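You operate a simulated robot arm through the tools that you are given. There is no shell and no other tool.

You run a simulated two-armed robot. Do the job below in one go: nothing can be reset, and whatever is moved stays where it is left.

Task
Load two rivets into the press, then rivet the bracket in its jig.
Fine: leave the slide pushed in.

The check looks at the end state, three seconds after you hand in, the way a careful person would. Anything else that was tipped, shoved, dropped, spilled or broken makes it a failure.

Robot
Two 7-joint arms with two-finger grippers on one trunk that stands fixed in place. Base frame: the origin is at the foot of the trunk, x ahead of it, y to its left, z up. Readings come in mm, rad, newtons and seconds.
The left shoulder is at [47, 216, 1386], the right one opposite. With the tool pointing down near the work surface each hand reaches from about 140 to 820 mm from the base axis, measured 20 degrees to its own side. Payload 3.43 kg a hand.
Tool frame (each hand has its own): the origin (TCP) lies between the finger pads and is the grasp point; the fingertips stand 20 mm ahead of it; z points along the fingers, y is the line along which they close. The gripper opens to 124 mm; its body begins 93 mm behind the TCP.
Orientation is that of the tool frame in the base frame, as [roll, pitch, yaw] about the fixed x, y, z axes, in that order (R = Rz(yaw) Ry(pitch) Rx(roll)). With the fingers straight down and closing along the base's y, the tool's x points along the base's -x, its y along +y and its z along -z.

Tools
- The arms move only by the tool play_rows. It takes "left_deltas", "right_deltas" or both (then of equal length, played together; a hand with none holds still); each is one flat list of numbers, 7 for each row, row after row: the shift along the tool's x, y, z in units of 150 mm (1.0 is 150 mm), then the turn, a rotation vector about the tool's x, y, z in units of 60 degrees (1.0 is 60 degrees), then the finger opening in m, from 0 to 0.124. In form: [dx, dy, dz, rx, ry, rz, grip, dx, dy, dz, rx, ry, rz, grip, ...]. A call has 1 to 20 rows; each row is the pose to reach, as a shift and turn from the pose commanded when the call began, along the tool's axes at that moment. A call with a number of a shift or a turn outside -1 to 1 is refused whole. A row lasts 0.2 s, in which the tool goes at most 50 mm and 0.15 rad; a call with a longer step from one row to the next is refused whole, and so is a gripper value outside its range. Where a pose cannot be reached the arm comes as near as it can. A force on the tool above 40 N (or 10 N above the force at the start of the call, whichever is more), or a blocked arm, ends the call early, and 0.2 s more pass. The fingers move at their own pace (about 72 mm/s each) and stop on an object; they squeeze with about 22 N. The grip force told is the motor's: it shows also when the fingers shut on nothing. Time passes only in rows, and 0.2 s behind the last, so rows that repeat a pose let the fingers close. It gives the time, the measured TCP pose, the force on the tool (base axes), the opening and the grip force at its end, in the units of the frame above (readings bear some noise), with the torque about the TCP (base axes, N m) and any sound that the robot's microphone picked up, and new pictures: "pictures" is both (left out), scene, wrist or none (wrist: the cameras of the hands that moved).
- Cameras (640 x 400 px; columns grow to the right, rows downward): "scene" is now at [156.9, 35.6, 1561.1]; the picture's right is [0.27, -0.96, 0.00], its down [-0.56, -0.15, -0.82] and it looks along [0.79, 0.22, -0.58] (base axes); focal length 248 px, centre (320, 200). "left" rides on the left gripper at [82, -14, -140] in its tool frame; the picture's right is [0.17, 0.99, 0.00], its down [-0.83, 0.14, -0.54] and it looks along [-0.53, 0.09, 0.84] (tool axes); focal length 243 px, centre (320, 200). "right" rides on the right gripper at [82, 14, -140] in its tool frame; the picture's right is [-0.17, 0.99, 0.00], its down [-0.83, -0.14, -0.54] and it looks along [-0.53, -0.09, 0.84] (tool axes); focal length 243 px, centre (320, 200). There is no depth. A picture from a camera that has moved, and an enlarged one, comes with that camera's place and axes in the base frame and with its lens. The place of the scene camera against the robot may be out by one fixed shift of up to 18 mm in any direction.
- raise_lower(by): moves the trunk up (or, below 0, down) by that many mm; the arms and the scene camera ride with it, the base frame stays. It gives what a move gives, with no picture.
- pan_tilt(pan, tilt): turns the head with the scene camera to pan (to the left, within 1.396 rad either way) and tilt (down, from -0.506 to 1.204), counted from straight ahead of the robot (the tilt from the chest, where the trunk bows). It gives what a move gives, and a new picture of the scene camera.
- inspect(camera, box): a new picture of the part [left, top, right, bottom] of that camera's present view, enlarged. No time passes.
- close_job(): hands the job in; it is judged then, once.

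Nothing tells you positions but the pictures and the camera data. Unless the task says otherwise, let go and move clear before handing in.

The tools are called after "Emit:" as name(argument=value, ...) on one line, values as JSON. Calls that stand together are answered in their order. play_rows: Moves the arms, as the interface text tells. Its arguments: {"type":"object","properties":{"left_deltas":{"type":"array","items":{"type":"number"}},"right_deltas":{"type":"array","items":{"type":"number"}},"pictures":{"type":"string","enum":["both","scene","wrist","none"]}},"required":[]} The other tools are called the same way: raise_lower (by) moves the trunk up or down; pan_tilt (pan, tilt) turns the head that bears the scene camera; inspect (camera, box) takes an enlarged picture of a part of a camera's view; close_job () hands the job in.

At the start:

```text
time_s: 0.0
left_ee_pos: [395.3, 328.1, 1428.8]
left_tool_rot: [3.141, -0.001, -3.142]
left_wrist_force: [-0.2, 0.1, -0.8]
left_ft_torque: [-0.03, -0.01, -0.03]
left_width: 123.6
left_gripper_force: 0.1
right_ee_pos: [352.2, -44.2, 1386.7]
right_tool_rot: [3.141, 0.001, 3.141]
right_wrist_force: [-0.2, 0.1, -0.6]
right_ft_torque: [0.06, -0.03, 0.02]
right_width: 124.3
right_gripper_force: 0.0
trunk travel left (down, up): [-533.0, 58.0]
head pan, tilt (commanded): [0.271, 0.614]
```

scene: 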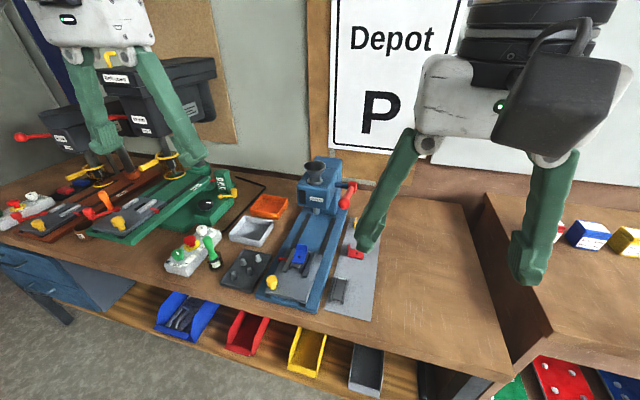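
right: 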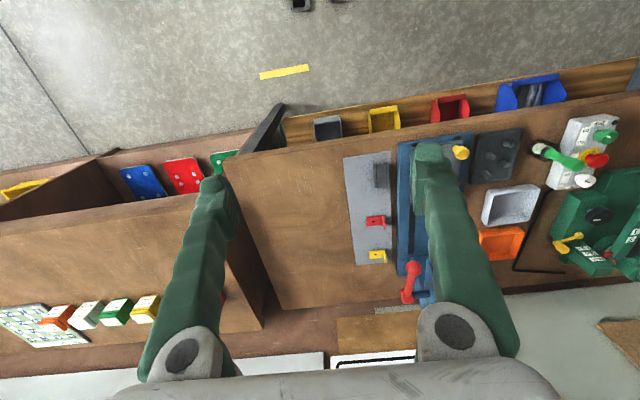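
left: 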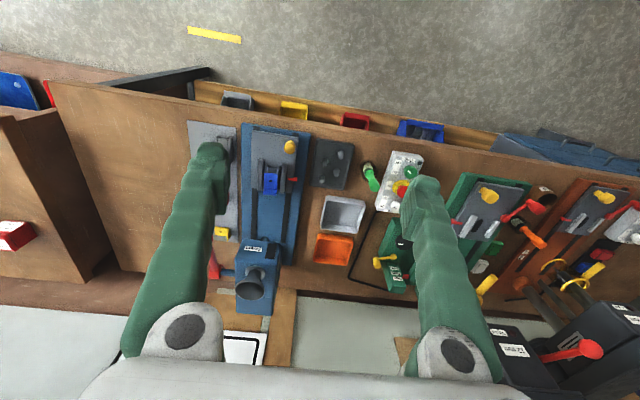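

I see a workbench with a blue press (the rivet press, probably), a bracket in a jig on a slide, trays, and a dark block with holes that may hold rivets. I'll enlarge the pictures to read labels and find the parts before moving anything.

Emit:
inspect(camera="scene", box=[220, 140, 400, 330])

Emit:
inspect(camera="left", box=[180, 100, 400, 320])

Emit:
inspect(camera="scene", box=[0, 50, 260, 290])

Emit:
inspect(camera="right", box=[330, 80, 640, 310])

```text
2.11 times, centred on (310, 235) of scene
camera zoom: at [156.9, 35.6, 1561.1], right [0.27, -0.96, 0.0], down [-0.56, -0.15, -0.82], along [0.79, 0.22, -0.58], focal length 522 px, centre (341, 126)
```

zoom: 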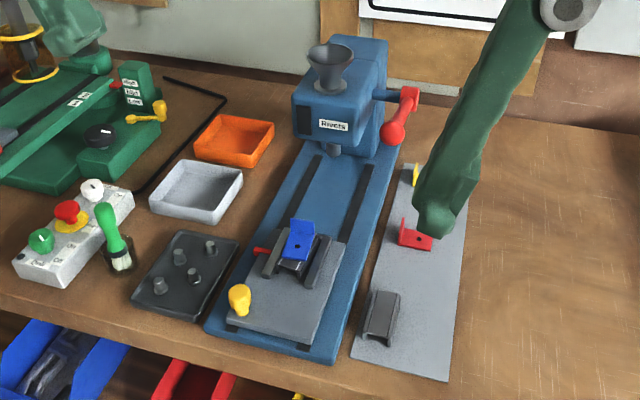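

```text
1.82 times, centred on (290, 210) of left
camera zoom: at [311.8, 313.4, 1569.0], right [-0.17, 0.99, 0.0], down [0.83, 0.14, 0.54], along [0.53, 0.09, -0.84], focal length 441 px, centre (374, 182)
```

zoom: 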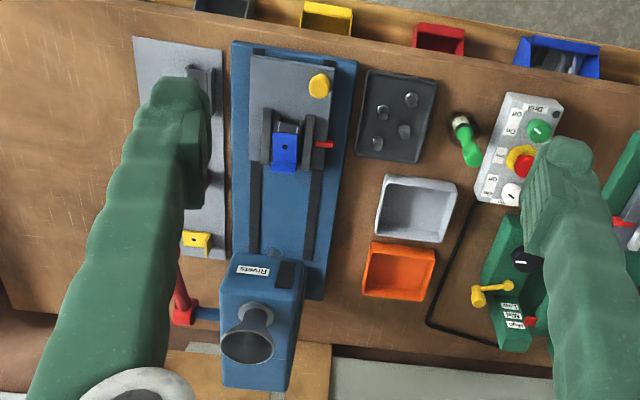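

```text
1.67 times, centred on (130, 170) of scene
camera zoom: at [156.9, 35.6, 1561.1], right [0.27, -0.96, 0.0], down [-0.56, -0.15, -0.82], along [0.79, 0.22, -0.58], focal length 413 px, centre (637, 250)
```

zoom: 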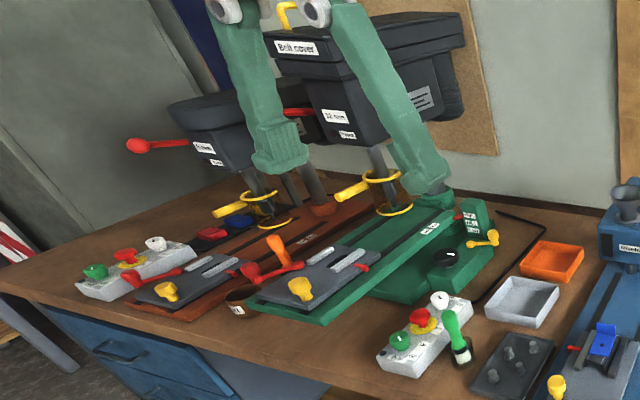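

```text
1.74 times, centred on (485, 195) of right
camera zoom: at [271.9, -30.7, 1526.1], right [0.17, 0.99, 0.0], down [0.83, -0.14, 0.54], along [0.53, -0.09, -0.84], focal length 422 px, centre (33, 209)
```

zoom: 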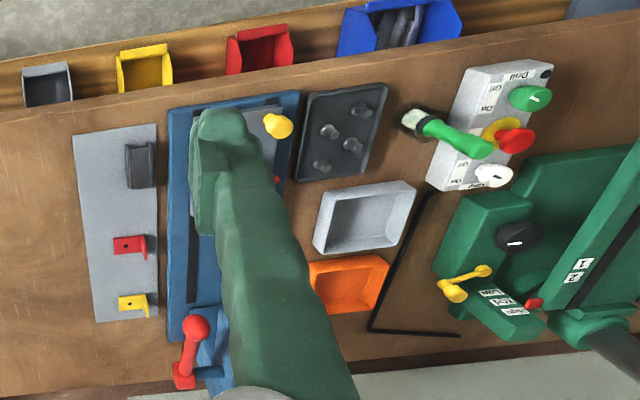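

The blue press stands near x≈818, y≈231 with its funnel top at z≈1200. The rivet tray is near (588, 397, 933), the jig slide is in front of the press, and the red lever is on its right side. I'll move the right arm out of the way to clear the scene view, then look closer.

Emit:
play_rows(right_deltas=[0, -0.3, 0, 0, 0, 0, 0.124, 0, -0.6, 0, 0, 0, 0, 0.124, 0, -0.9, 0, 0, 0, 0, 0.124, 0, -1, 0, 0, 0, 0, 0.124], pictures="none")

```text
time_s: 1.0
left_ee_pos: [394.3, 327.5, 1429.2]
left_tool_rot: [-3.141, -0.003, -3.141]
left_wrist_force: [0.6, 0.3, -0.3]
left_ft_torque: [0.01, -0.02, -0.02]
left_width: 124.0
left_gripper_force: 0.0
right_ee_pos: [336.8, -176.8, 1373.6]
right_tool_rot: [3.139, -0.001, 3.139]
right_wrist_force: [-0.2, 0.0, 0.3]
right_ft_torque: [0.0, 0.02, 0.01]
right_width: 124.1
right_gripper_force: 0.0
right hand out of reach, approached as far as the arm can: row 3, 4
trunk travel left (down, up): [-533.0, 58.0]
head pan, tilt (commanded): [0.271, 0.614]
```

The right hand hit an inner reach limit, so I'll take it a bit forward and further to the right.

Emit:
play_rows(right_deltas=[-0.3, 0, 0, 0, 0, 0, 0.124, -0.6, 0, 0, 0, 0, 0, 0.124, -0.7, -0.3, 0, 0, 0, 0, 0.124, -0.7, -0.6, 0, 0, 0, 0, 0.124, -0.7, -0.9, 0, 0, 0, 0, 0.124], pictures="both")

Emit:
inspect(camera="scene", box=[280, 140, 400, 215])

Emit:
inspect(camera="scene", box=[240, 215, 360, 320])

Emit:
inspect(camera="scene", box=[205, 235, 285, 300])

```text
time_s: 2.2
left_ee_pos: [395.6, 327.6, 1429.4]
left_tool_rot: [3.141, 0.001, 3.141]
left_wrist_force: [-0.5, -0.4, 1.5]
left_ft_torque: [-0.03, 0.01, 0.01]
left_width: 124.1
left_gripper_force: 0.1
right_ee_pos: [333.2, -193.4, 1360.1]
right_tool_rot: [3.141, 0.002, 3.137]
right_wrist_force: [0.0, 0.0, 0.3]
right_ft_torque: [0.0, 0.05, 0.01]
right_width: 124.0
right_gripper_force: 0.1
right hand out of reach, approached as far as the arm can: row 1, 2, 3, 4, 5
trunk travel left (down, up): [-533.0, 58.0]
head pan, tilt (commanded): [0.271, 0.614]
camera scene: at [157.3, 35.8, 1561.1], right [0.27, -0.96, 0.0], down [-0.56, -0.15, -0.82], along [0.79, 0.22, -0.58], focal length 248 px, centre (320, 200)
camera right: at [252.6, -181.5, 1500.2], right [0.17, 0.99, 0.0], down [0.83, -0.14, 0.54], along [0.53, -0.09, -0.84], focal length 243 px, centre (320, 200)
```

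scene: 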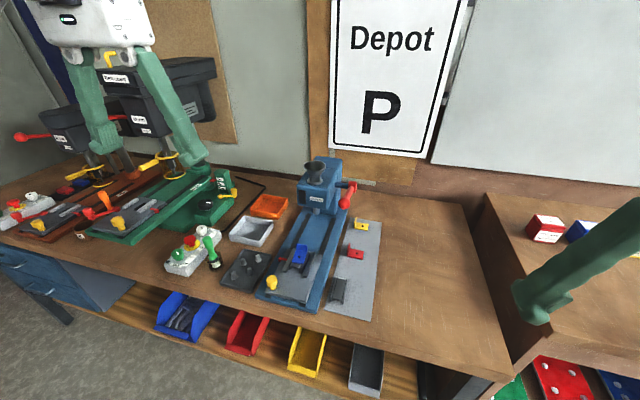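
right: 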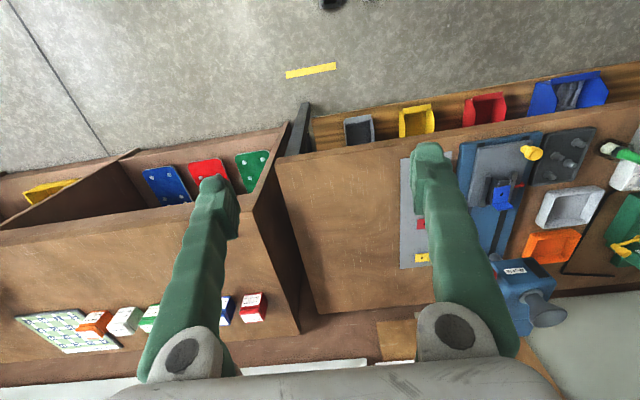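

```text
5.33 times, centred on (340, 178) of scene
camera zoom: at [157.3, 35.8, 1561.1], right [0.27, -0.96, 0.0], down [-0.56, -0.15, -0.82], along [0.79, 0.22, -0.58], focal length 1323 px, centre (213, 320)
```

zoom: 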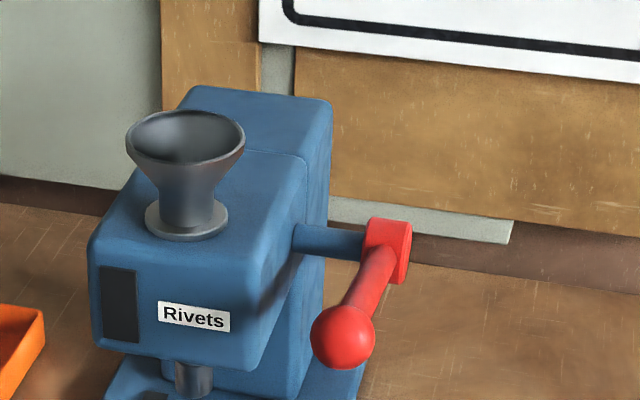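

```text
3.81 times, centred on (300, 268) of scene
camera zoom: at [157.3, 35.8, 1561.1], right [0.27, -0.96, 0.0], down [-0.56, -0.15, -0.82], along [0.79, 0.22, -0.58], focal length 945 px, centre (396, -57)
```

zoom: 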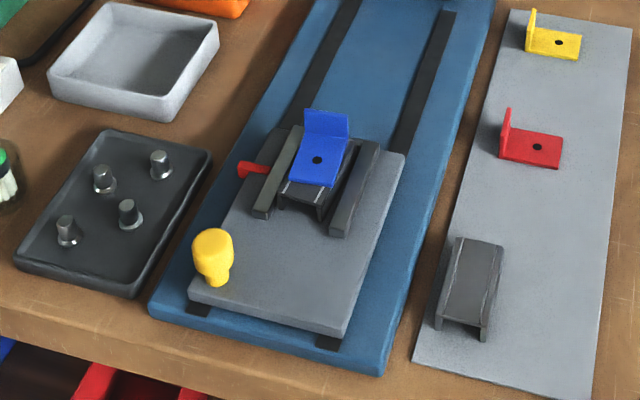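

```text
6.15 times, centred on (245, 268) of scene
camera zoom: at [157.3, 35.8, 1561.1], right [0.27, -0.96, 0.0], down [-0.56, -0.15, -0.82], along [0.79, 0.22, -0.58], focal length 1526 px, centre (782, -215)
```

zoom: 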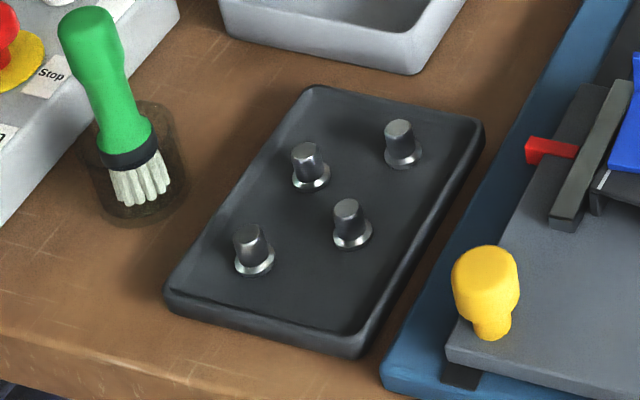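

The scene is clear now: four rivets stand head-down in the dark tray, and a blue bracket sits on a rail in the jig. I also see a funnel hopper, a dark window beside the "Rivets" label, and a red lever on the right. I'll bring the left hand nearer for a closer look at the press and jig.

Emit:
play_rows(left_deltas=[-0.12, -0.13, 0.2, 0, 0, 0, 0.124, -0.25, -0.26, 0.42, 0, 0, 0, 0.124, -0.37, -0.39, 0.63, 0, 0, 0, 0.124, -0.5, -0.52, 0.85, 0, 0, 0, 0.124, -0.5, -0.52, 0.85, 0, 0, 0, 0.124], pictures="both")

```text
time_s: 3.4
left_ee_pos: [470.1, 247.0, 1302.9]
left_tool_rot: [-3.137, 0.004, 3.141]
left_wrist_force: [-0.3, 0.0, -0.6]
left_ft_torque: [-0.01, 0.03, 0.0]
left_width: 123.9
left_gripper_force: 0.0
right_ee_pos: [332.7, -195.6, 1361.8]
right_tool_rot: [3.141, 0.005, 3.138]
right_wrist_force: [0.0, 1.5, -0.9]
right_ft_torque: [-0.04, -0.05, -0.01]
right_width: 123.8
right_gripper_force: 0.1
trunk travel left (down, up): [-533.0, 58.0]
head pan, tilt (commanded): [0.271, 0.614]
camera scene: at [155.9, 35.8, 1561.3], right [0.27, -0.96, 0.0], down [-0.55, -0.15, -0.82], along [0.79, 0.22, -0.58], focal length 248 px, centre (320, 200)
camera left: at [387.8, 233.8, 1442.0], right [-0.17, 0.99, 0.0], down [0.83, 0.14, 0.54], along [0.53, 0.09, -0.84], focal length 243 px, centre (320, 200)
```

scene: 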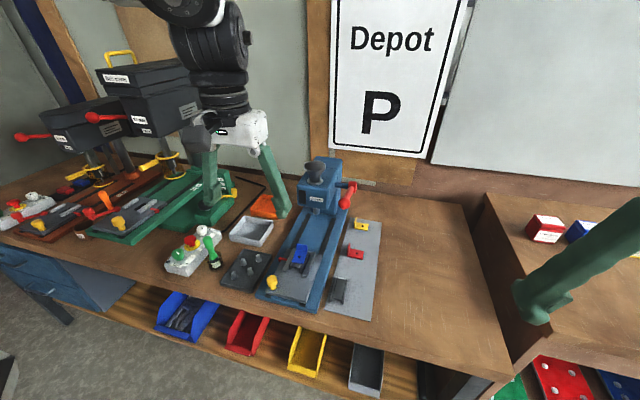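
left: 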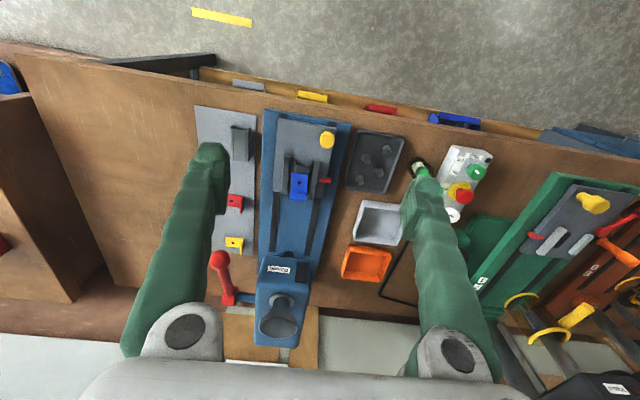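

From here the left camera sees the press, jig and tray between its fingers. I'll enlarge the relevant parts.

Emit:
inspect(camera="left", box=[205, 235, 335, 355])

Emit:
inspect(camera="left", box=[250, 105, 360, 210])

Emit:
inspect(camera="left", box=[335, 120, 415, 200])

```text
3.33 times, centred on (270, 295) of left
camera zoom: at [387.8, 233.8, 1442.0], right [-0.17, 0.99, 0.0], down [0.83, 0.14, 0.54], along [0.53, 0.09, -0.84], focal length 809 px, centre (487, -117)
```

zoom: 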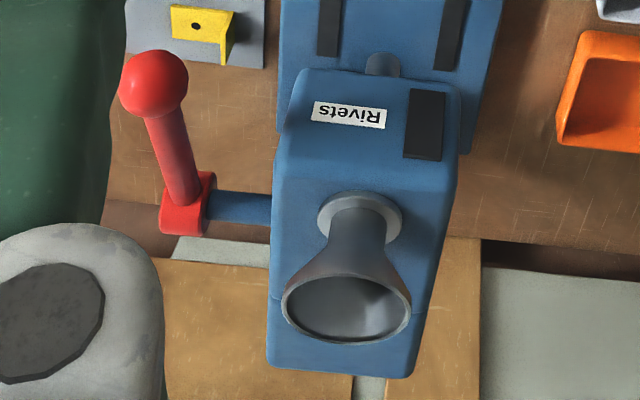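

```text
3.81 times, centred on (305, 158) of left
camera zoom: at [387.8, 233.8, 1442.0], right [-0.17, 0.99, 0.0], down [0.83, 0.14, 0.54], along [0.53, 0.09, -0.84], focal length 924 px, centre (377, 362)
```

zoom: 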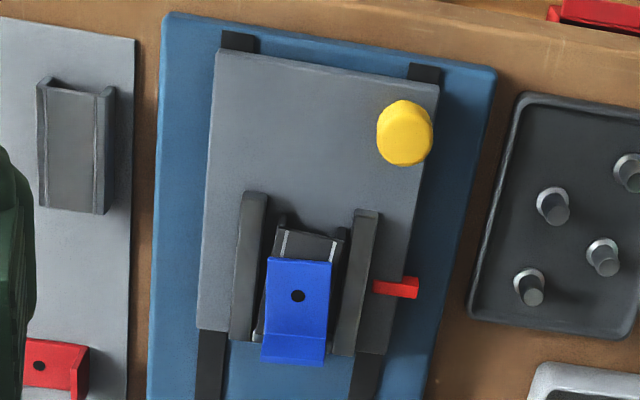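

```text
5.00 times, centred on (375, 160) of left
camera zoom: at [387.8, 233.8, 1442.0], right [-0.17, 0.99, 0.0], down [0.83, 0.14, 0.54], along [0.53, 0.09, -0.84], focal length 1213 px, centre (45, 400)
```

zoom: 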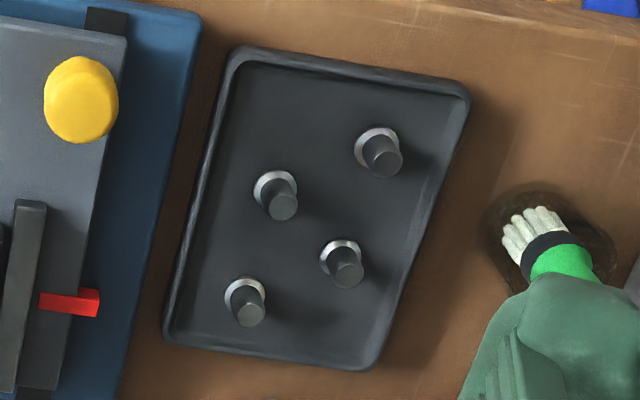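

The rivets stand in the tray, flange down, at roughly (600–640, 370–430). I'll take the left hand above the tray for a close look and a precise position.

Emit:
play_rows(left_deltas=[-0.14, 0.16, 0.1, 0, 0, 0, 0.124, -0.28, 0.33, 0.26, 0, 0, 0, 0.124, -0.42, 0.5, 0.42, 0, 0, 0, 0.124, -0.56, 0.66, 0.58, 0, 0, 0, 0.124, -0.7, 0.83, 0.74, 0, 0, 0, 0.124, -0.85, 1.0, 0.9, 0, 0, 0, 0.124, -0.85, 1.0, 1.0, 0, 0, 0, 0.124, -0.85, 1.0, 1.0, 0, 0, 0, 0.124], pictures="wrist")

Emit:
inspect(camera="left", box=[240, 80, 400, 180])

```text
time_s: 5.2
left_ee_pos: [595.4, 398.4, 1151.4]
left_tool_rot: [3.14, -0.001, 3.141]
left_wrist_force: [-0.9, -0.1, -0.1]
left_ft_torque: [0.01, -0.01, 0.01]
left_width: 124.0
left_gripper_force: 0.2
right_ee_pos: [332.7, -193.5, 1361.7]
right_tool_rot: [-3.141, 0.002, 3.138]
right_wrist_force: [-0.3, -1.1, 0.9]
right_ft_torque: [0.04, -0.01, -0.02]
right_width: 124.0
right_gripper_force: 0.1
trunk travel left (down, up): [-533.0, 58.0]
head pan, tilt (commanded): [0.271, 0.614]
camera left: at [513.5, 385.5, 1290.5], right [-0.17, 0.99, 0.0], down [0.83, 0.14, 0.54], along [0.53, 0.09, -0.84], focal length 243 px, centre (320, 200)
```

left: 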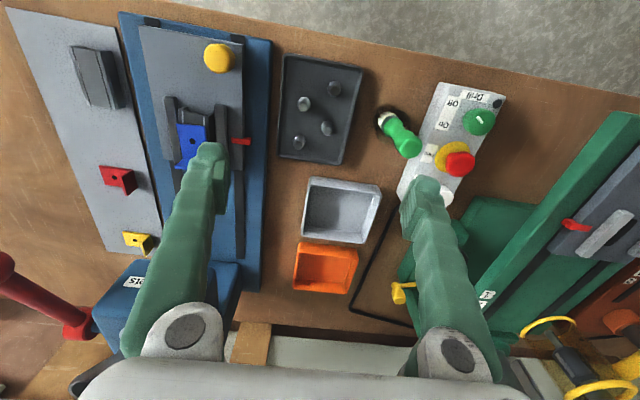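

```text
4.00 times, centred on (320, 130) of left
camera zoom: at [513.5, 385.5, 1290.5], right [-0.17, 0.99, 0.0], down [0.83, 0.14, 0.54], along [0.53, 0.09, -0.84], focal length 970 px, centre (320, 480)
```

zoom: 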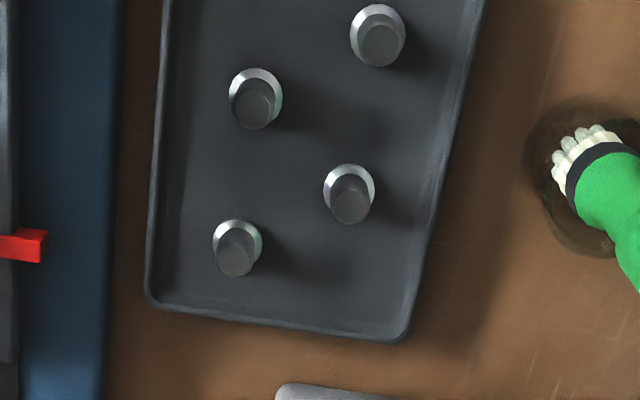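

The rivet tips come out near z≈941, with shanks about 15 mm across and flanges about 20 mm. The funnel mouth is near (830, 232, 1195), the lever knob near (713, 121, 1157), and the slide knob near (545, 274, 965). I'll check the jig up close next to see whether a clamp needs anything.

Emit:
play_rows(left_deltas=[0, -0.3, 0, 0, 0, 0, 0.124, 0, -0.6, 0, 0, 0, 0, 0.124, 0, -0.9, 0, 0, 0, 0, 0.124, 0, -1.0, 0.2, 0, 0, 0, 0.124, 0, -1.0, 0.3, 0, 0, 0, 0.124, 0, -1.0, 0.3, 0, 0, 0, 0.124], pictures="wrist")

Emit:
inspect(camera="left", box=[240, 90, 400, 190])

Emit:
inspect(camera="scene", box=[280, 235, 325, 285])

```text
time_s: 6.6
left_ee_pos: [579.5, 282.3, 1111.6]
left_tool_rot: [3.141, 0.001, 3.14]
left_wrist_force: [0.3, -0.6, 0.2]
left_ft_torque: [-0.01, -0.03, -0.01]
left_width: 124.1
left_gripper_force: 0.1
left hand out of reach, approached as far as the arm can: row 3, 4, 5, 6
right_ee_pos: [331.0, -195.5, 1361.1]
right_tool_rot: [3.141, 0.004, 3.137]
right_wrist_force: [-0.5, 0.0, 0.1]
right_ft_torque: [0.01, -0.01, -0.01]
right_width: 123.8
right_gripper_force: 0.0
trunk travel left (down, up): [-533.0, 58.0]
head pan, tilt (commanded): [0.271, 0.614]
camera left: at [496.1, 269.3, 1250.7], right [-0.17, 0.99, 0.0], down [0.83, 0.14, 0.54], along [0.53, 0.09, -0.84], focal length 243 px, centre (320, 200)
```

left: 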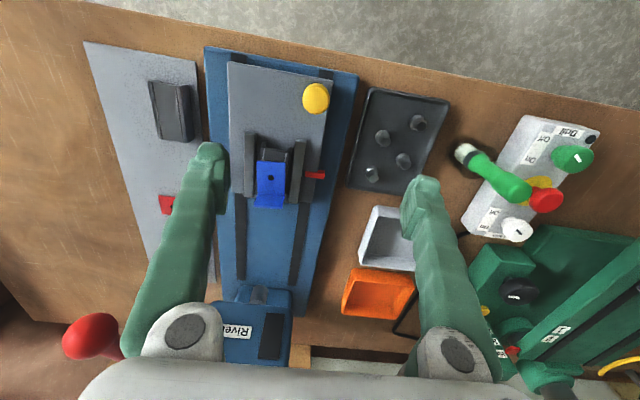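

```text
4.00 times, centred on (320, 140) of left
camera zoom: at [496.1, 269.3, 1250.7], right [-0.17, 0.99, 0.0], down [0.83, 0.14, 0.54], along [0.53, 0.09, -0.84], focal length 970 px, centre (320, 440)
```

zoom: 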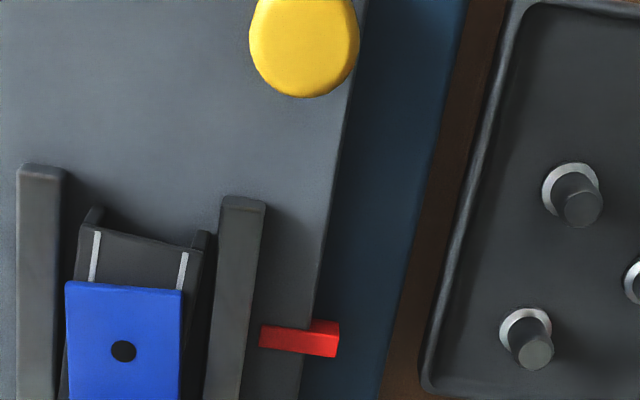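

```text
8.00 times, centred on (302, 260) of scene
camera zoom: at [156.1, 35.6, 1561.3], right [0.27, -0.96, 0.0], down [-0.55, -0.15, -0.82], along [0.79, 0.22, -0.58], focal length 1984 px, centre (460, -280)
```

zoom: 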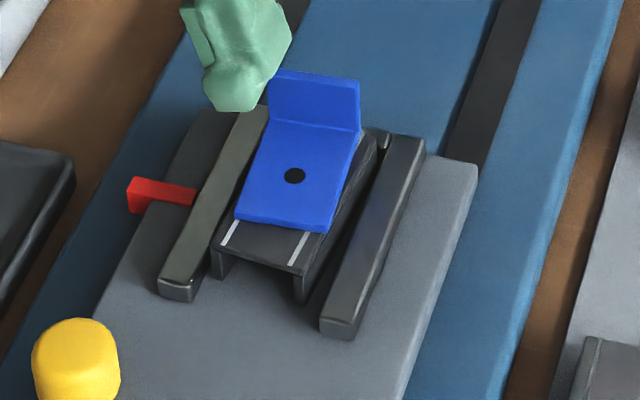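

The bracket sits on the rail between the jaws, and a small red tab shows on the left jaw. The left arm also reported that it couldn't quite reach that pose, so I'll send a null move to see where the commanded pose stands before going further.

Emit:
play_rows(left_deltas=[0, 0, 0, 0, 0, 0, 0.124], right_deltas=[0, 0, 0, 0, 0, 0, 0.124], pictures="none")

```text
time_s: 7.0
left_ee_pos: [580.1, 284.5, 1110.6]
left_tool_rot: [-3.141, -0.002, -3.142]
left_wrist_force: [-0.3, 0.3, 0.1]
left_ft_torque: [0.01, 0.02, 0.01]
left_width: 124.1
left_gripper_force: 0.0
right_ee_pos: [332.8, -193.8, 1361.2]
right_tool_rot: [3.141, 0.002, 3.138]
right_wrist_force: [0.0, -0.4, -0.2]
right_ft_torque: [0.0, 0.01, 0.01]
right_width: 124.0
right_gripper_force: 0.0
trunk travel left (down, up): [-533.0, 58.0]
head pan, tilt (commanded): [0.271, 0.614]
```

The null move reported no reach problem, so the commanded pose follows the achieved one. I'll probe the left hand with a small move to −y and down toward the jig.

Emit:
play_rows(left_deltas=[0, 0, 0.2, 0, 0, 0, 0.124, -0.1, -0.1, 0.3, 0, 0, 0, 0.124, -0.1, -0.3, 0.3, 0, 0, 0, 0.124], pictures="none")

```text
time_s: 7.8
left_ee_pos: [568.0, 266.8, 1077.4]
left_tool_rot: [-3.137, 0.006, -3.141]
left_wrist_force: [0.3, -0.1, -0.2]
left_ft_torque: [0.01, -0.05, 0.02]
left_width: 123.9
left_gripper_force: 0.1
left hand out of reach, approached as far as the arm can: row 2, 3
right_ee_pos: [331.8, -194.7, 1362.0]
right_tool_rot: [3.138, 0.003, 3.138]
right_wrist_force: [0.7, -0.2, 0.0]
right_ft_torque: [0.02, -0.02, 0.03]
right_width: 124.3
right_gripper_force: 0.0
trunk travel left (down, up): [-533.0, 58.0]
head pan, tilt (commanded): [0.271, 0.614]
```

The hand seems to be up against a wrist joint limit as it moves inward. I'll test whether turning the tool clockwise about the vertical frees it.

Emit:
play_rows(left_deltas=[0, 0, 0, 0, 0, 0.14, 0.124, 0, 0, 0, 0, 0, 0.28, 0.124, 0, 0, 0, 0, 0, 0.42, 0.124, -0.1, -0.2, 0, 0, 0, 0.42, 0.124, -0.2, -0.3, 0, 0, 0, 0.42, 0.124], pictures="wrist")

```text
time_s: 9.0
left_ee_pos: [562.1, 261.2, 1073.6]
left_tool_rot: [-3.14, 0.006, 2.701]
left_wrist_force: [1.6, 0.2, -0.6]
left_ft_torque: [-0.05, -0.04, 0.0]
left_width: 124.0
left_gripper_force: 0.0
left hand out of reach, approached as far as the arm can: row 4, 5
right_ee_pos: [332.6, -194.8, 1360.9]
right_tool_rot: [-3.14, 0.002, 3.138]
right_wrist_force: [-0.1, 1.0, 0.4]
right_ft_torque: [0.01, -0.02, -0.04]
right_width: 123.8
right_gripper_force: 0.0
trunk travel left (down, up): [-533.0, 58.0]
head pan, tilt (commanded): [0.271, 0.614]
camera left: at [481.2, 284.3, 1213.4], right [0.27, 0.96, 0.0], down [0.81, -0.23, 0.54], along [0.52, -0.15, -0.84], focal length 243 px, centre (320, 200)
```

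left: 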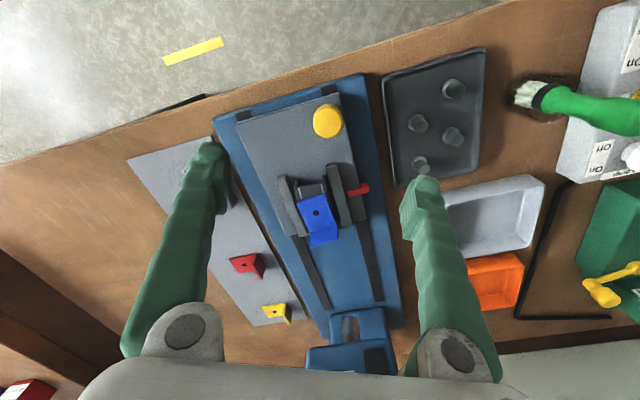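

Turning the wrist changes nothing, so the limit is on position. I'll go back up and in with the yaw restored, then come down along another path to see if that clears it.

Emit:
play_rows(left_deltas=[0.12, -0.07, -0.2, 0, 0, -0.14, 0.124, 0.23, -0.14, -0.41, 0, 0, -0.28, 0.124, 0.34, -0.21, -0.62, 0, 0, -0.42, 0.124, 0.453, -0.288, -0.833, 0, 0, -0.42, 0.124, 0.453, -0.288, -0.833, 0, 0, -0.42, 0.124], pictures="none")

```text
time_s: 10.2
left_ee_pos: [485.8, 253.7, 1197.7]
left_tool_rot: [-3.141, -0.001, -3.141]
left_wrist_force: [0.6, -0.1, -1.1]
left_ft_torque: [-0.01, 0.0, -0.02]
left_width: 123.8
left_gripper_force: 0.2
right_ee_pos: [333.6, -193.9, 1360.3]
right_tool_rot: [-3.141, 0.001, 3.138]
right_wrist_force: [0.1, -0.2, -0.6]
right_ft_torque: [-0.01, 0.02, -0.02]
right_width: 123.9
right_gripper_force: 0.1
trunk travel left (down, up): [-533.0, 58.0]
head pan, tilt (commanded): [0.271, 0.614]
```

Now I'll probe straight forward at this height.

Emit:
play_rows(left_deltas=[-0.3, 0, 0, 0, 0, 0, 0.124, -0.6, 0, 0, 0, 0, 0, 0.124, -0.9, 0, 0, 0, 0, 0, 0.124, -1, 0, 0, 0, 0, 0, 0.124], pictures="none")

```text
time_s: 11.2
left_ee_pos: [574.0, 293.6, 1180.9]
left_tool_rot: [-3.14, 0.001, 3.141]
left_wrist_force: [-0.6, 0.9, -0.6]
left_ft_torque: [0.0, -0.02, -0.02]
left_width: 123.9
left_gripper_force: 0.0
left hand out of reach, approached as far as the arm can: row 2, 3, 4
right_ee_pos: [333.0, -194.5, 1361.2]
right_tool_rot: [3.141, 0.003, 3.138]
right_wrist_force: [-0.9, -0.5, -0.2]
right_ft_torque: [0.01, 0.02, 0.0]
right_width: 124.1
right_gripper_force: 0.1
trunk travel left (down, up): [-533.0, 58.0]
head pan, tilt (commanded): [0.271, 0.614]
```

The limit behaves like a bearing limit: the hand goes further only when y grows. I'll test the opposite wrist turn, counter-clockwise, and see whether the hand can then move inward.

Emit:
play_rows(left_deltas=[0, 0, 0, 0, 0, -0.14, 0.124, 0, 0, 0, 0, 0, -0.28, 0.124, 0, 0, 0, 0, 0, -0.42, 0.124, 0, -0.2, 0, 0, 0, -0.42, 0.124, 0, -0.4, 0, 0, 0, -0.42, 0.124], pictures="none")

```text
time_s: 12.4
left_ee_pos: [565.7, 281.8, 1178.4]
left_tool_rot: [-3.137, -0.001, -2.702]
left_wrist_force: [0.7, -0.2, 0.1]
left_ft_torque: [-0.03, 0.03, -0.01]
left_width: 123.9
left_gripper_force: 0.0
left hand out of reach, approached as far as the arm can: row 4, 5
right_ee_pos: [333.1, -194.7, 1362.2]
right_tool_rot: [3.141, 0.001, 3.137]
right_wrist_force: [-1.0, 0.0, -0.4]
right_ft_torque: [-0.02, 0.01, 0.01]
right_width: 123.9
right_gripper_force: 0.0
trunk travel left (down, up): [-533.0, 58.0]
head pan, tilt (commanded): [0.271, 0.614]
```

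Turning the wrist either way makes no difference, so some upper-arm joint is limiting. I'll turn the head to look at the left arm's shape.

Emit:
pan_tilt(pan=0.75, tilt=0.45)

```text
time_s: 13.3
left_ee_pos: [565.2, 280.8, 1178.5]
left_tool_rot: [-3.136, 0.001, -2.703]
left_wrist_force: [-0.1, 0.1, -0.1]
left_ft_torque: [0.0, -0.02, 0.02]
left_width: 124.1
left_gripper_force: 0.0
right_ee_pos: [332.0, -194.9, 1360.8]
right_tool_rot: [-3.141, 0.0, 3.139]
right_wrist_force: [0.1, -0.2, -0.2]
right_ft_torque: [-0.01, 0.0, 0.0]
right_width: 124.0
right_gripper_force: 0.1
trunk travel left (down, up): [-533.0, 58.0]
head pan, tilt (commanded): [0.75, 0.45]
camera scene: at [139.4, 74.5, 1575.9], right [0.68, -0.73, 0.0], down [-0.32, -0.3, -0.9], along [0.66, 0.61, -0.44], focal length 248 px, centre (320, 200)
```

scene: 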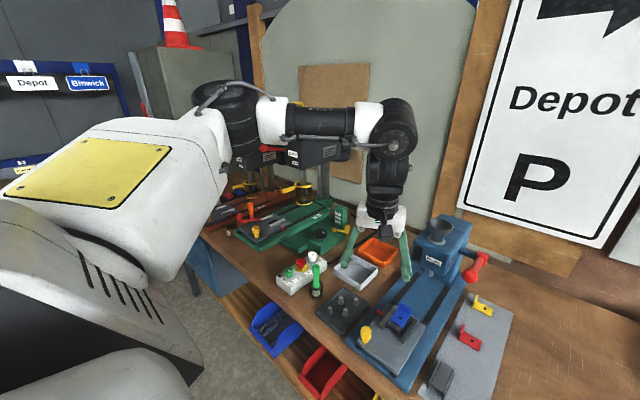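

The left arm is working with its elbow out to the left at shoulder height. I'll back up a little, square the yaw, then tilt the fingers forward (the funnel will need that) and see how far inward and forward the hand can get.

Emit:
play_rows(left_deltas=[0.15, 0.07, -0.05, 0, 0, 0.14, 0.124, 0.3, 0.14, -0.1, 0, 0, 0.28, 0.124, 0.392, 0.184, -0.133, 0, 0, 0.42, 0.124], pictures="none")

Emit:
play_rows(left_deltas=[0, 0, 0, 0, -0.14, 0, 0.124, 0, 0, 0, 0, -0.28, 0, 0.124, 0, 0, 0, 0, -0.42, 0, 0.124, 0, 0, 0, 0, -0.5, 0, 0.124, -0.25, 0, 0, 0, -0.5, 0, 0.124, -0.5, 0, 0, 0, -0.5, 0, 0.124, -0.75, 0, 0, 0, -0.5, 0, 0.124, -1, 0, 0, 0, -0.5, 0, 0.124], pictures="scene")

```text
time_s: 14.1
left_ee_pos: [499.4, 282.2, 1198.8]
left_tool_rot: [3.139, 0.0, 3.141]
left_wrist_force: [-0.2, 0.0, -0.5]
left_ft_torque: [0.01, 0.01, 0.01]
left_width: 124.1
left_gripper_force: 0.1
right_ee_pos: [330.9, -193.7, 1362.3]
right_tool_rot: [-3.141, 0.001, 3.138]
right_wrist_force: [0.1, 0.5, -0.4]
right_ft_torque: [0.03, -0.01, 0.01]
right_width: 124.1
right_gripper_force: 0.1
trunk travel left (down, up): [-533.0, 58.0]
head pan, tilt (commanded): [0.75, 0.45]
```

```text
time_s: 15.9
left_ee_pos: [650.9, 276.8, 1198.7]
left_tool_rot: [-3.14, 0.524, -3.141]
left_wrist_force: [0.4, -0.3, 0.6]
left_ft_torque: [-0.01, 0.03, 0.01]
left_width: 124.0
left_gripper_force: 0.0
left hand out of reach, approached as far as the arm can: row 3, 4
right_ee_pos: [334.4, -195.6, 1360.0]
right_tool_rot: [3.14, 0.0, 3.137]
right_wrist_force: [0.5, 0.8, 0.6]
right_ft_torque: [0.03, 0.0, -0.05]
right_width: 124.3
right_gripper_force: 0.0
trunk travel left (down, up): [-533.0, 58.0]
head pan, tilt (commanded): [0.75, 0.45]
camera scene: at [140.2, 72.8, 1575.9], right [0.68, -0.73, 0.0], down [-0.32, -0.3, -0.9], along [0.66, 0.61, -0.43], focal length 248 px, centre (320, 200)
```

scene: 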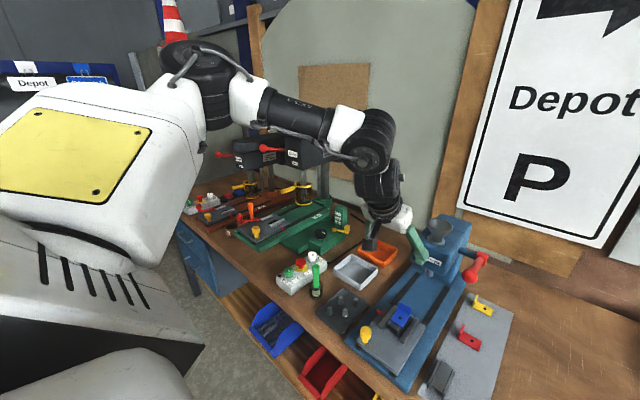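

Tilting the fingers 30° forward freed the arm, and it reached x=651. I'll check how far toward the funnel this tilt can go while staying well above it.

Emit:
play_rows(left_deltas=[-0.225, -0.06, -0.026, 0, 0, 0, 0.124, -0.45, -0.12, -0.052, 0, 0, 0, 0.124, -0.675, -0.18, -0.078, 0, 0, 0, 0.124, -0.9, -0.247, -0.104, 0, 0, 0, 0.124], pictures="wrist")

```text
time_s: 16.9
left_ee_pos: [715.0, 279.5, 1275.9]
left_tool_rot: [-3.141, 0.53, 3.141]
left_wrist_force: [0.4, -0.3, 0.5]
left_ft_torque: [0.0, 0.01, 0.02]
left_width: 124.1
left_gripper_force: 0.0
left hand out of reach, approached as far as the arm can: row 3, 4
right_ee_pos: [330.4, -195.8, 1362.0]
right_tool_rot: [3.141, 0.006, 3.138]
right_wrist_force: [-0.1, 0.1, 0.0]
right_ft_torque: [0.05, -0.06, -0.03]
right_width: 124.1
right_gripper_force: 0.0
trunk travel left (down, up): [-533.0, 58.0]
head pan, tilt (commanded): [0.75, 0.45]
camera left: at [573.8, 264.7, 1355.1], right [-0.14, 0.99, -0.09], down [0.45, 0.14, 0.88], along [0.88, 0.09, -0.46], focal length 243 px, centre (320, 200)
```

left: 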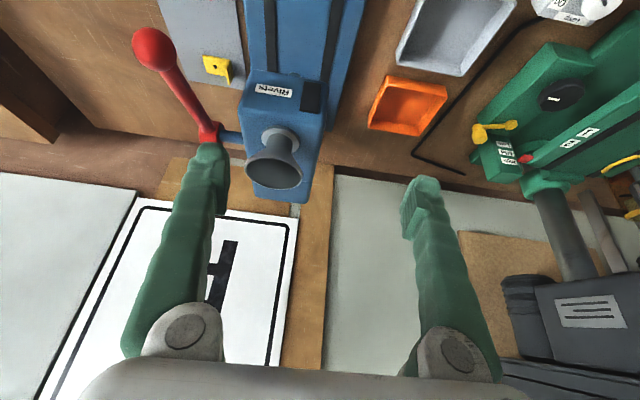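

The arm stopped at (715, 280, 1276), still short of the funnel. I'll look at the right arm's shape as well, to understand how these arms fold and which arm suits which job.

Emit:
pan_tilt(pan=-0.75, tilt=0.45)

Emit:
pan_tilt(pan=0.6, tilt=0.3)

```text
time_s: 18.5
left_ee_pos: [718.7, 279.9, 1273.9]
left_tool_rot: [-3.14, 0.527, -3.14]
left_wrist_force: [0.4, 0.5, -0.4]
left_ft_torque: [-0.02, -0.03, 0.01]
left_width: 123.8
left_gripper_force: 0.0
right_ee_pos: [333.3, -194.4, 1360.3]
right_tool_rot: [-3.141, 0.0, 3.137]
right_wrist_force: [0.0, 0.4, 1.6]
right_ft_torque: [0.02, 0.03, -0.01]
right_width: 124.1
right_gripper_force: 0.0
trunk travel left (down, up): [-533.0, 58.0]
head pan, tilt (commanded): [-0.75, 0.45]
camera scene: at [139.3, -50.6, 1575.9], right [-0.68, -0.73, 0.0], down [-0.32, 0.3, -0.9], along [0.66, -0.61, -0.44], focal length 248 px, centre (320, 200)
```

scene: 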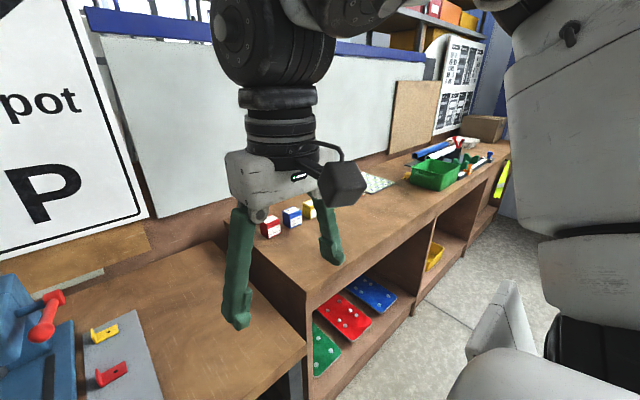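

```text
time_s: 20.0
left_ee_pos: [718.5, 279.5, 1273.3]
left_tool_rot: [-3.138, 0.526, 3.14]
left_wrist_force: [-0.2, 0.2, 0.4]
left_ft_torque: [-0.02, 0.03, -0.01]
left_width: 124.1
left_gripper_force: 0.0
right_ee_pos: [333.1, -194.3, 1361.5]
right_tool_rot: [3.141, 0.002, 3.138]
right_wrist_force: [-0.1, 0.4, 0.4]
right_ft_torque: [0.02, -0.02, -0.02]
right_width: 124.2
right_gripper_force: 0.1
trunk travel left (down, up): [-533.0, 58.0]
head pan, tilt (commanded): [0.6, 0.3]
camera scene: at [149.3, 64.7, 1589.8], right [0.56, -0.83, 0.0], down [-0.24, -0.17, -0.96], along [0.79, 0.54, -0.3], focal length 248 px, centre (320, 200)
```

scene: 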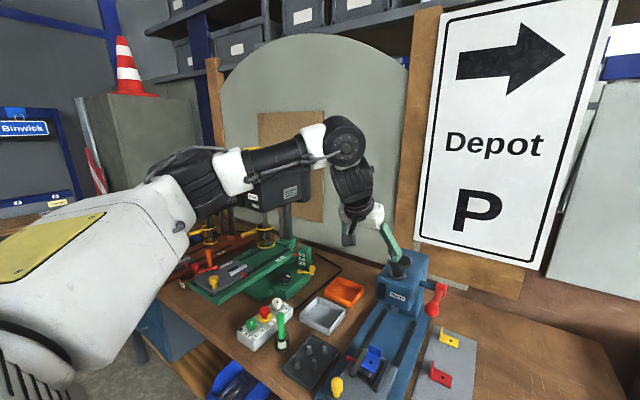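

The arm stays elbow-out and struggles to come inward when the hand is high. I'll return to tool-down over the rivet tray side and test lower down near the work surface, where the stated reach applies.

Emit:
play_rows(left_deltas=[0.165, 0.16, 0.02, 0, 0.1, 0, 0.124, 0.33, 0.315, 0.04, 0, 0.2, 0, 0.124, 0.495, 0.47, 0.056, 0, 0.3, 0, 0.124, 0.66, 0.63, 0.075, 0, 0.4, 0, 0.124, 0.824, 0.787, 0.094, 0, 0.5, 0, 0.124], pictures="none")

Emit:
play_rows(left_deltas=[0, 0, 0.3, 0, 0, 0, 0.124, 0, 0, 0.6, 0, 0, 0, 0.124, 0, 0, 0.9, 0, 0, 0, 0.124, 0, 0, 1.0, 0, 0, 0, 0.124], pictures="wrist")

```text
time_s: 21.2
left_ee_pos: [619.2, 402.4, 1196.9]
left_tool_rot: [-3.14, -0.002, -3.141]
left_wrist_force: [0.2, 0.5, -0.5]
left_ft_torque: [-0.03, 0.01, 0.01]
left_width: 124.0
left_gripper_force: 0.0
right_ee_pos: [334.1, -193.5, 1360.2]
right_tool_rot: [3.141, 0.002, 3.138]
right_wrist_force: [0.0, -1.1, 0.5]
right_ft_torque: [-0.04, -0.03, 0.01]
right_width: 123.9
right_gripper_force: 0.0
trunk travel left (down, up): [-533.0, 58.0]
head pan, tilt (commanded): [0.6, 0.3]
```

```text
time_s: 22.2
left_ee_pos: [618.1, 401.4, 1051.3]
left_tool_rot: [-3.141, 0.0, 3.141]
left_wrist_force: [-0.4, -0.8, -0.1]
left_ft_torque: [-0.02, 0.01, 0.03]
left_width: 124.2
left_gripper_force: 0.1
right_ee_pos: [332.4, -194.5, 1361.9]
right_tool_rot: [3.14, 0.004, 3.138]
right_wrist_force: [0.6, 0.4, 0.1]
right_ft_torque: [0.04, -0.03, -0.01]
right_width: 123.9
right_gripper_force: 0.0
trunk travel left (down, up): [-533.0, 58.0]
head pan, tilt (commanded): [0.6, 0.3]
camera left: at [534.8, 387.9, 1190.3], right [-0.17, 0.99, 0.0], down [0.83, 0.14, 0.54], along [0.53, 0.09, -0.84], focal length 243 px, centre (320, 200)
```

left: 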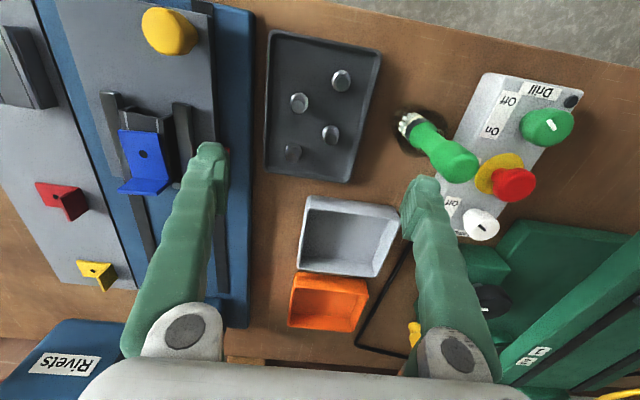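

Low over the tray the arm is fine. I'll test forward and inward at this height, toward (720, 340), with the fingers partly closed to stay narrow.

Emit:
play_rows(left_deltas=[-0.2, -0.1, 0, 0, 0, 0, 0.06, -0.4, -0.2, 0, 0, 0, 0, 0.06, -0.55, -0.3, -0.03, 0, 0, 0, 0.06, -0.68, -0.407, -0.06, 0, 0, 0, 0.06, -0.68, -0.407, -0.06, 0, 0, 0, 0.06], pictures="none")

```text
time_s: 23.4
left_ee_pos: [645.8, 381.2, 1053.2]
left_tool_rot: [-3.14, 0.004, 3.141]
left_wrist_force: [0.8, -0.5, 0.4]
left_ft_torque: [0.0, 0.02, -0.01]
left_width: 59.9
left_gripper_force: 0.1
left hand out of reach, approached as far as the arm can: row 2, 3, 4, 5
right_ee_pos: [333.7, -195.4, 1361.2]
right_tool_rot: [3.141, -0.001, 3.14]
right_wrist_force: [0.4, -0.6, -0.5]
right_ft_torque: [0.01, -0.01, -0.02]
right_width: 124.0
right_gripper_force: 0.2
trunk travel left (down, up): [-533.0, 58.0]
head pan, tilt (commanded): [0.6, 0.3]
```

Tool-down gets stuck going inward. For the funnel and lever I'll use a much flatter tool (about 60° forward), which keeps the wrist closer to the shoulder. I'll test that now in free space well above everything.

Emit:
play_rows(left_deltas=[0.11, 0, -0.25, 0, 0, 0, 0.06, 0.22, 0, -0.5, 0, 0, 0, 0.06, 0.33, 0, -0.75, 0, 0, 0, 0.06, 0.44, 0, -0.98, 0, 0, 0, 0.06], pictures="none")

Emit:
play_rows(left_deltas=[-0.083, -0.042, -0.06, 0, -0.125, 0, 0.06, -0.167, -0.083, -0.12, 0, -0.25, 0, 0.06, -0.25, -0.125, -0.175, 0, -0.375, 0, 0.06, -0.333, -0.167, -0.233, 0, -0.5, 0, 0.06, -0.417, -0.208, -0.29, 0, -0.625, 0, 0.06, -0.5, -0.25, -0.35, 0, -0.75, 0, 0.06, -0.583, -0.29, -0.41, 0, -0.875, 0, 0.06, -0.667, -0.333, -0.467, 0, -1.0, 0, 0.06], pictures="scene")

```text
time_s: 24.4
left_ee_pos: [575.2, 381.9, 1198.4]
left_tool_rot: [-3.141, -0.001, -3.138]
left_wrist_force: [-1.2, -0.2, -0.6]
left_ft_torque: [-0.01, 0.0, -0.01]
left_width: 60.0
left_gripper_force: 0.1
right_ee_pos: [331.2, -195.4, 1360.6]
right_tool_rot: [3.14, 0.004, 3.138]
right_wrist_force: [-0.5, 1.1, -0.2]
right_ft_torque: [0.01, -0.04, -0.02]
right_width: 123.9
right_gripper_force: 0.0
trunk travel left (down, up): [-533.0, 58.0]
head pan, tilt (commanded): [0.6, 0.3]
```

```text
time_s: 26.2
left_ee_pos: [677.3, 331.5, 1267.0]
left_tool_rot: [-3.138, 1.05, -3.138]
left_wrist_force: [-0.3, -0.7, 0.7]
left_ft_torque: [-0.02, -0.03, -0.02]
left_width: 59.8
left_gripper_force: 0.1
right_ee_pos: [333.3, -194.1, 1360.7]
right_tool_rot: [-3.141, 0.002, 3.137]
right_wrist_force: [0.4, -0.1, 0.8]
right_ft_torque: [0.02, -0.01, 0.02]
right_width: 124.2
right_gripper_force: 0.0
trunk travel left (down, up): [-533.0, 58.0]
head pan, tilt (commanded): [0.6, 0.3]
camera scene: at [149.4, 65.0, 1589.8], right [0.56, -0.83, 0.0], down [-0.24, -0.17, -0.96], along [0.79, 0.54, -0.3], focal length 248 px, centre (320, 200)
```

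scene: 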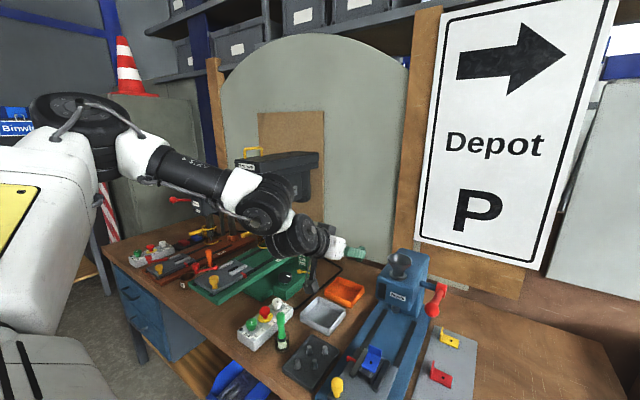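

The 60° tilt is reachable. I'll move on toward a point just before and above the funnel mouth.

Emit:
play_rows(left_deltas=[-0.106, -0.143, 0.156, 0, 0, 0, 0.06, -0.212, -0.287, 0.313, 0, 0, 0, 0.06, -0.317, -0.43, 0.47, 0, 0, 0, 0.06, -0.423, -0.573, 0.626, 0, 0, 0, 0.06, -0.423, -0.573, 0.626, 0, 0, 0, 0.06], pictures="both")

```text
time_s: 27.4
left_ee_pos: [790.6, 245.0, 1277.0]
left_tool_rot: [3.139, 1.046, 3.142]
left_wrist_force: [1.0, 0.1, 0.7]
left_ft_torque: [-0.02, -0.01, 0.04]
left_width: 59.8
left_gripper_force: 0.0
right_ee_pos: [332.6, -195.5, 1361.4]
right_tool_rot: [3.141, 0.003, 3.138]
right_wrist_force: [0.3, -0.1, 0.7]
right_ft_torque: [0.0, -0.04, 0.01]
right_width: 124.1
right_gripper_force: 0.0
trunk travel left (down, up): [-533.0, 58.0]
head pan, tilt (commanded): [0.6, 0.3]
camera scene: at [148.3, 64.8, 1590.0], right [0.56, -0.83, 0.0], down [-0.24, -0.17, -0.96], along [0.79, 0.54, -0.3], focal length 248 px, centre (320, 200)
camera left: at [627.9, 231.2, 1274.2], right [-0.08, 0.99, -0.14], down [-0.05, 0.14, 0.99], along [1.0, 0.09, 0.04], focal length 243 px, centre (320, 200)
```

scene: 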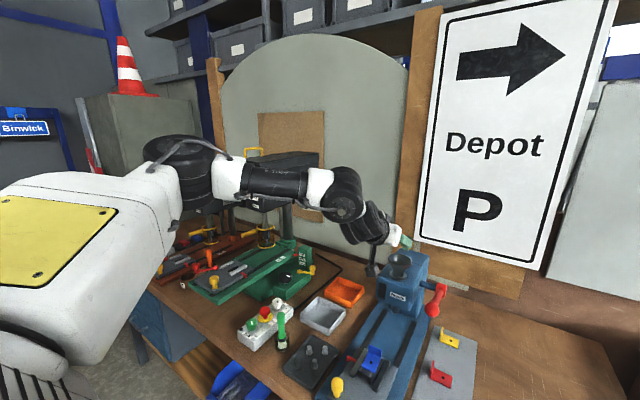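
left: 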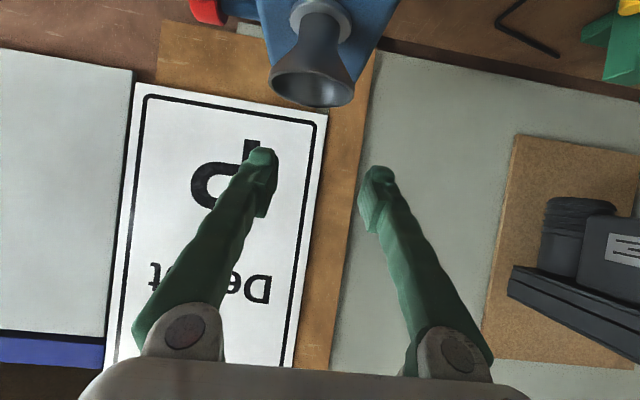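

The 60° approach reaches the funnel area exactly. I'll enlarge the funnel here to fix its position.

Emit:
inspect(camera="left", box=[240, 0, 400, 120])

Emit:
inspect(camera="scene", box=[350, 220, 460, 320])

```text
3.33 times, centred on (320, 60) of left
camera zoom: at [627.9, 231.2, 1274.2], right [-0.08, 0.99, -0.14], down [-0.05, 0.14, 0.99], along [1.0, 0.09, 0.04], focal length 809 px, centre (320, 667)
```

zoom: 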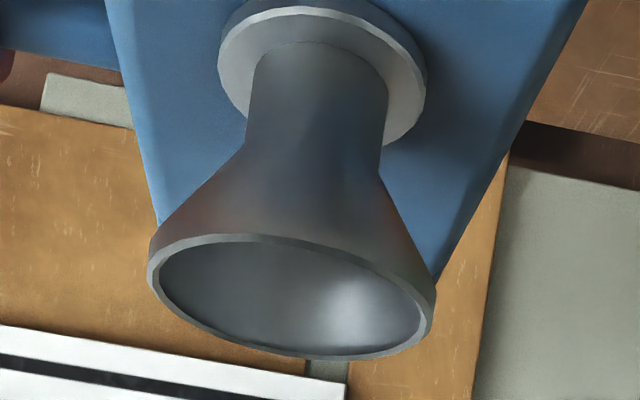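

```text
4.00 times, centred on (405, 270) of scene
camera zoom: at [148.3, 64.8, 1590.0], right [0.56, -0.83, 0.0], down [-0.24, -0.17, -0.96], along [0.79, 0.54, -0.3], focal length 992 px, centre (-20, -80)
```

zoom: 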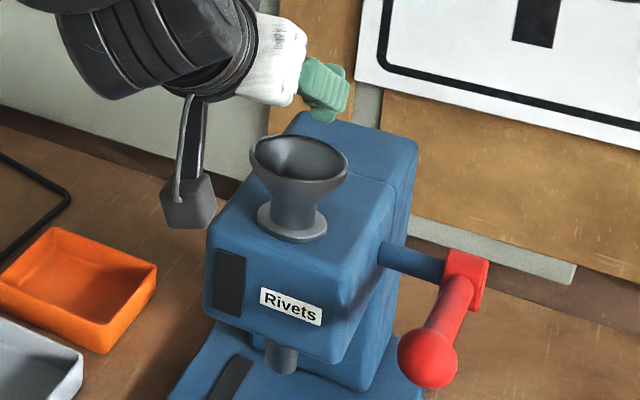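

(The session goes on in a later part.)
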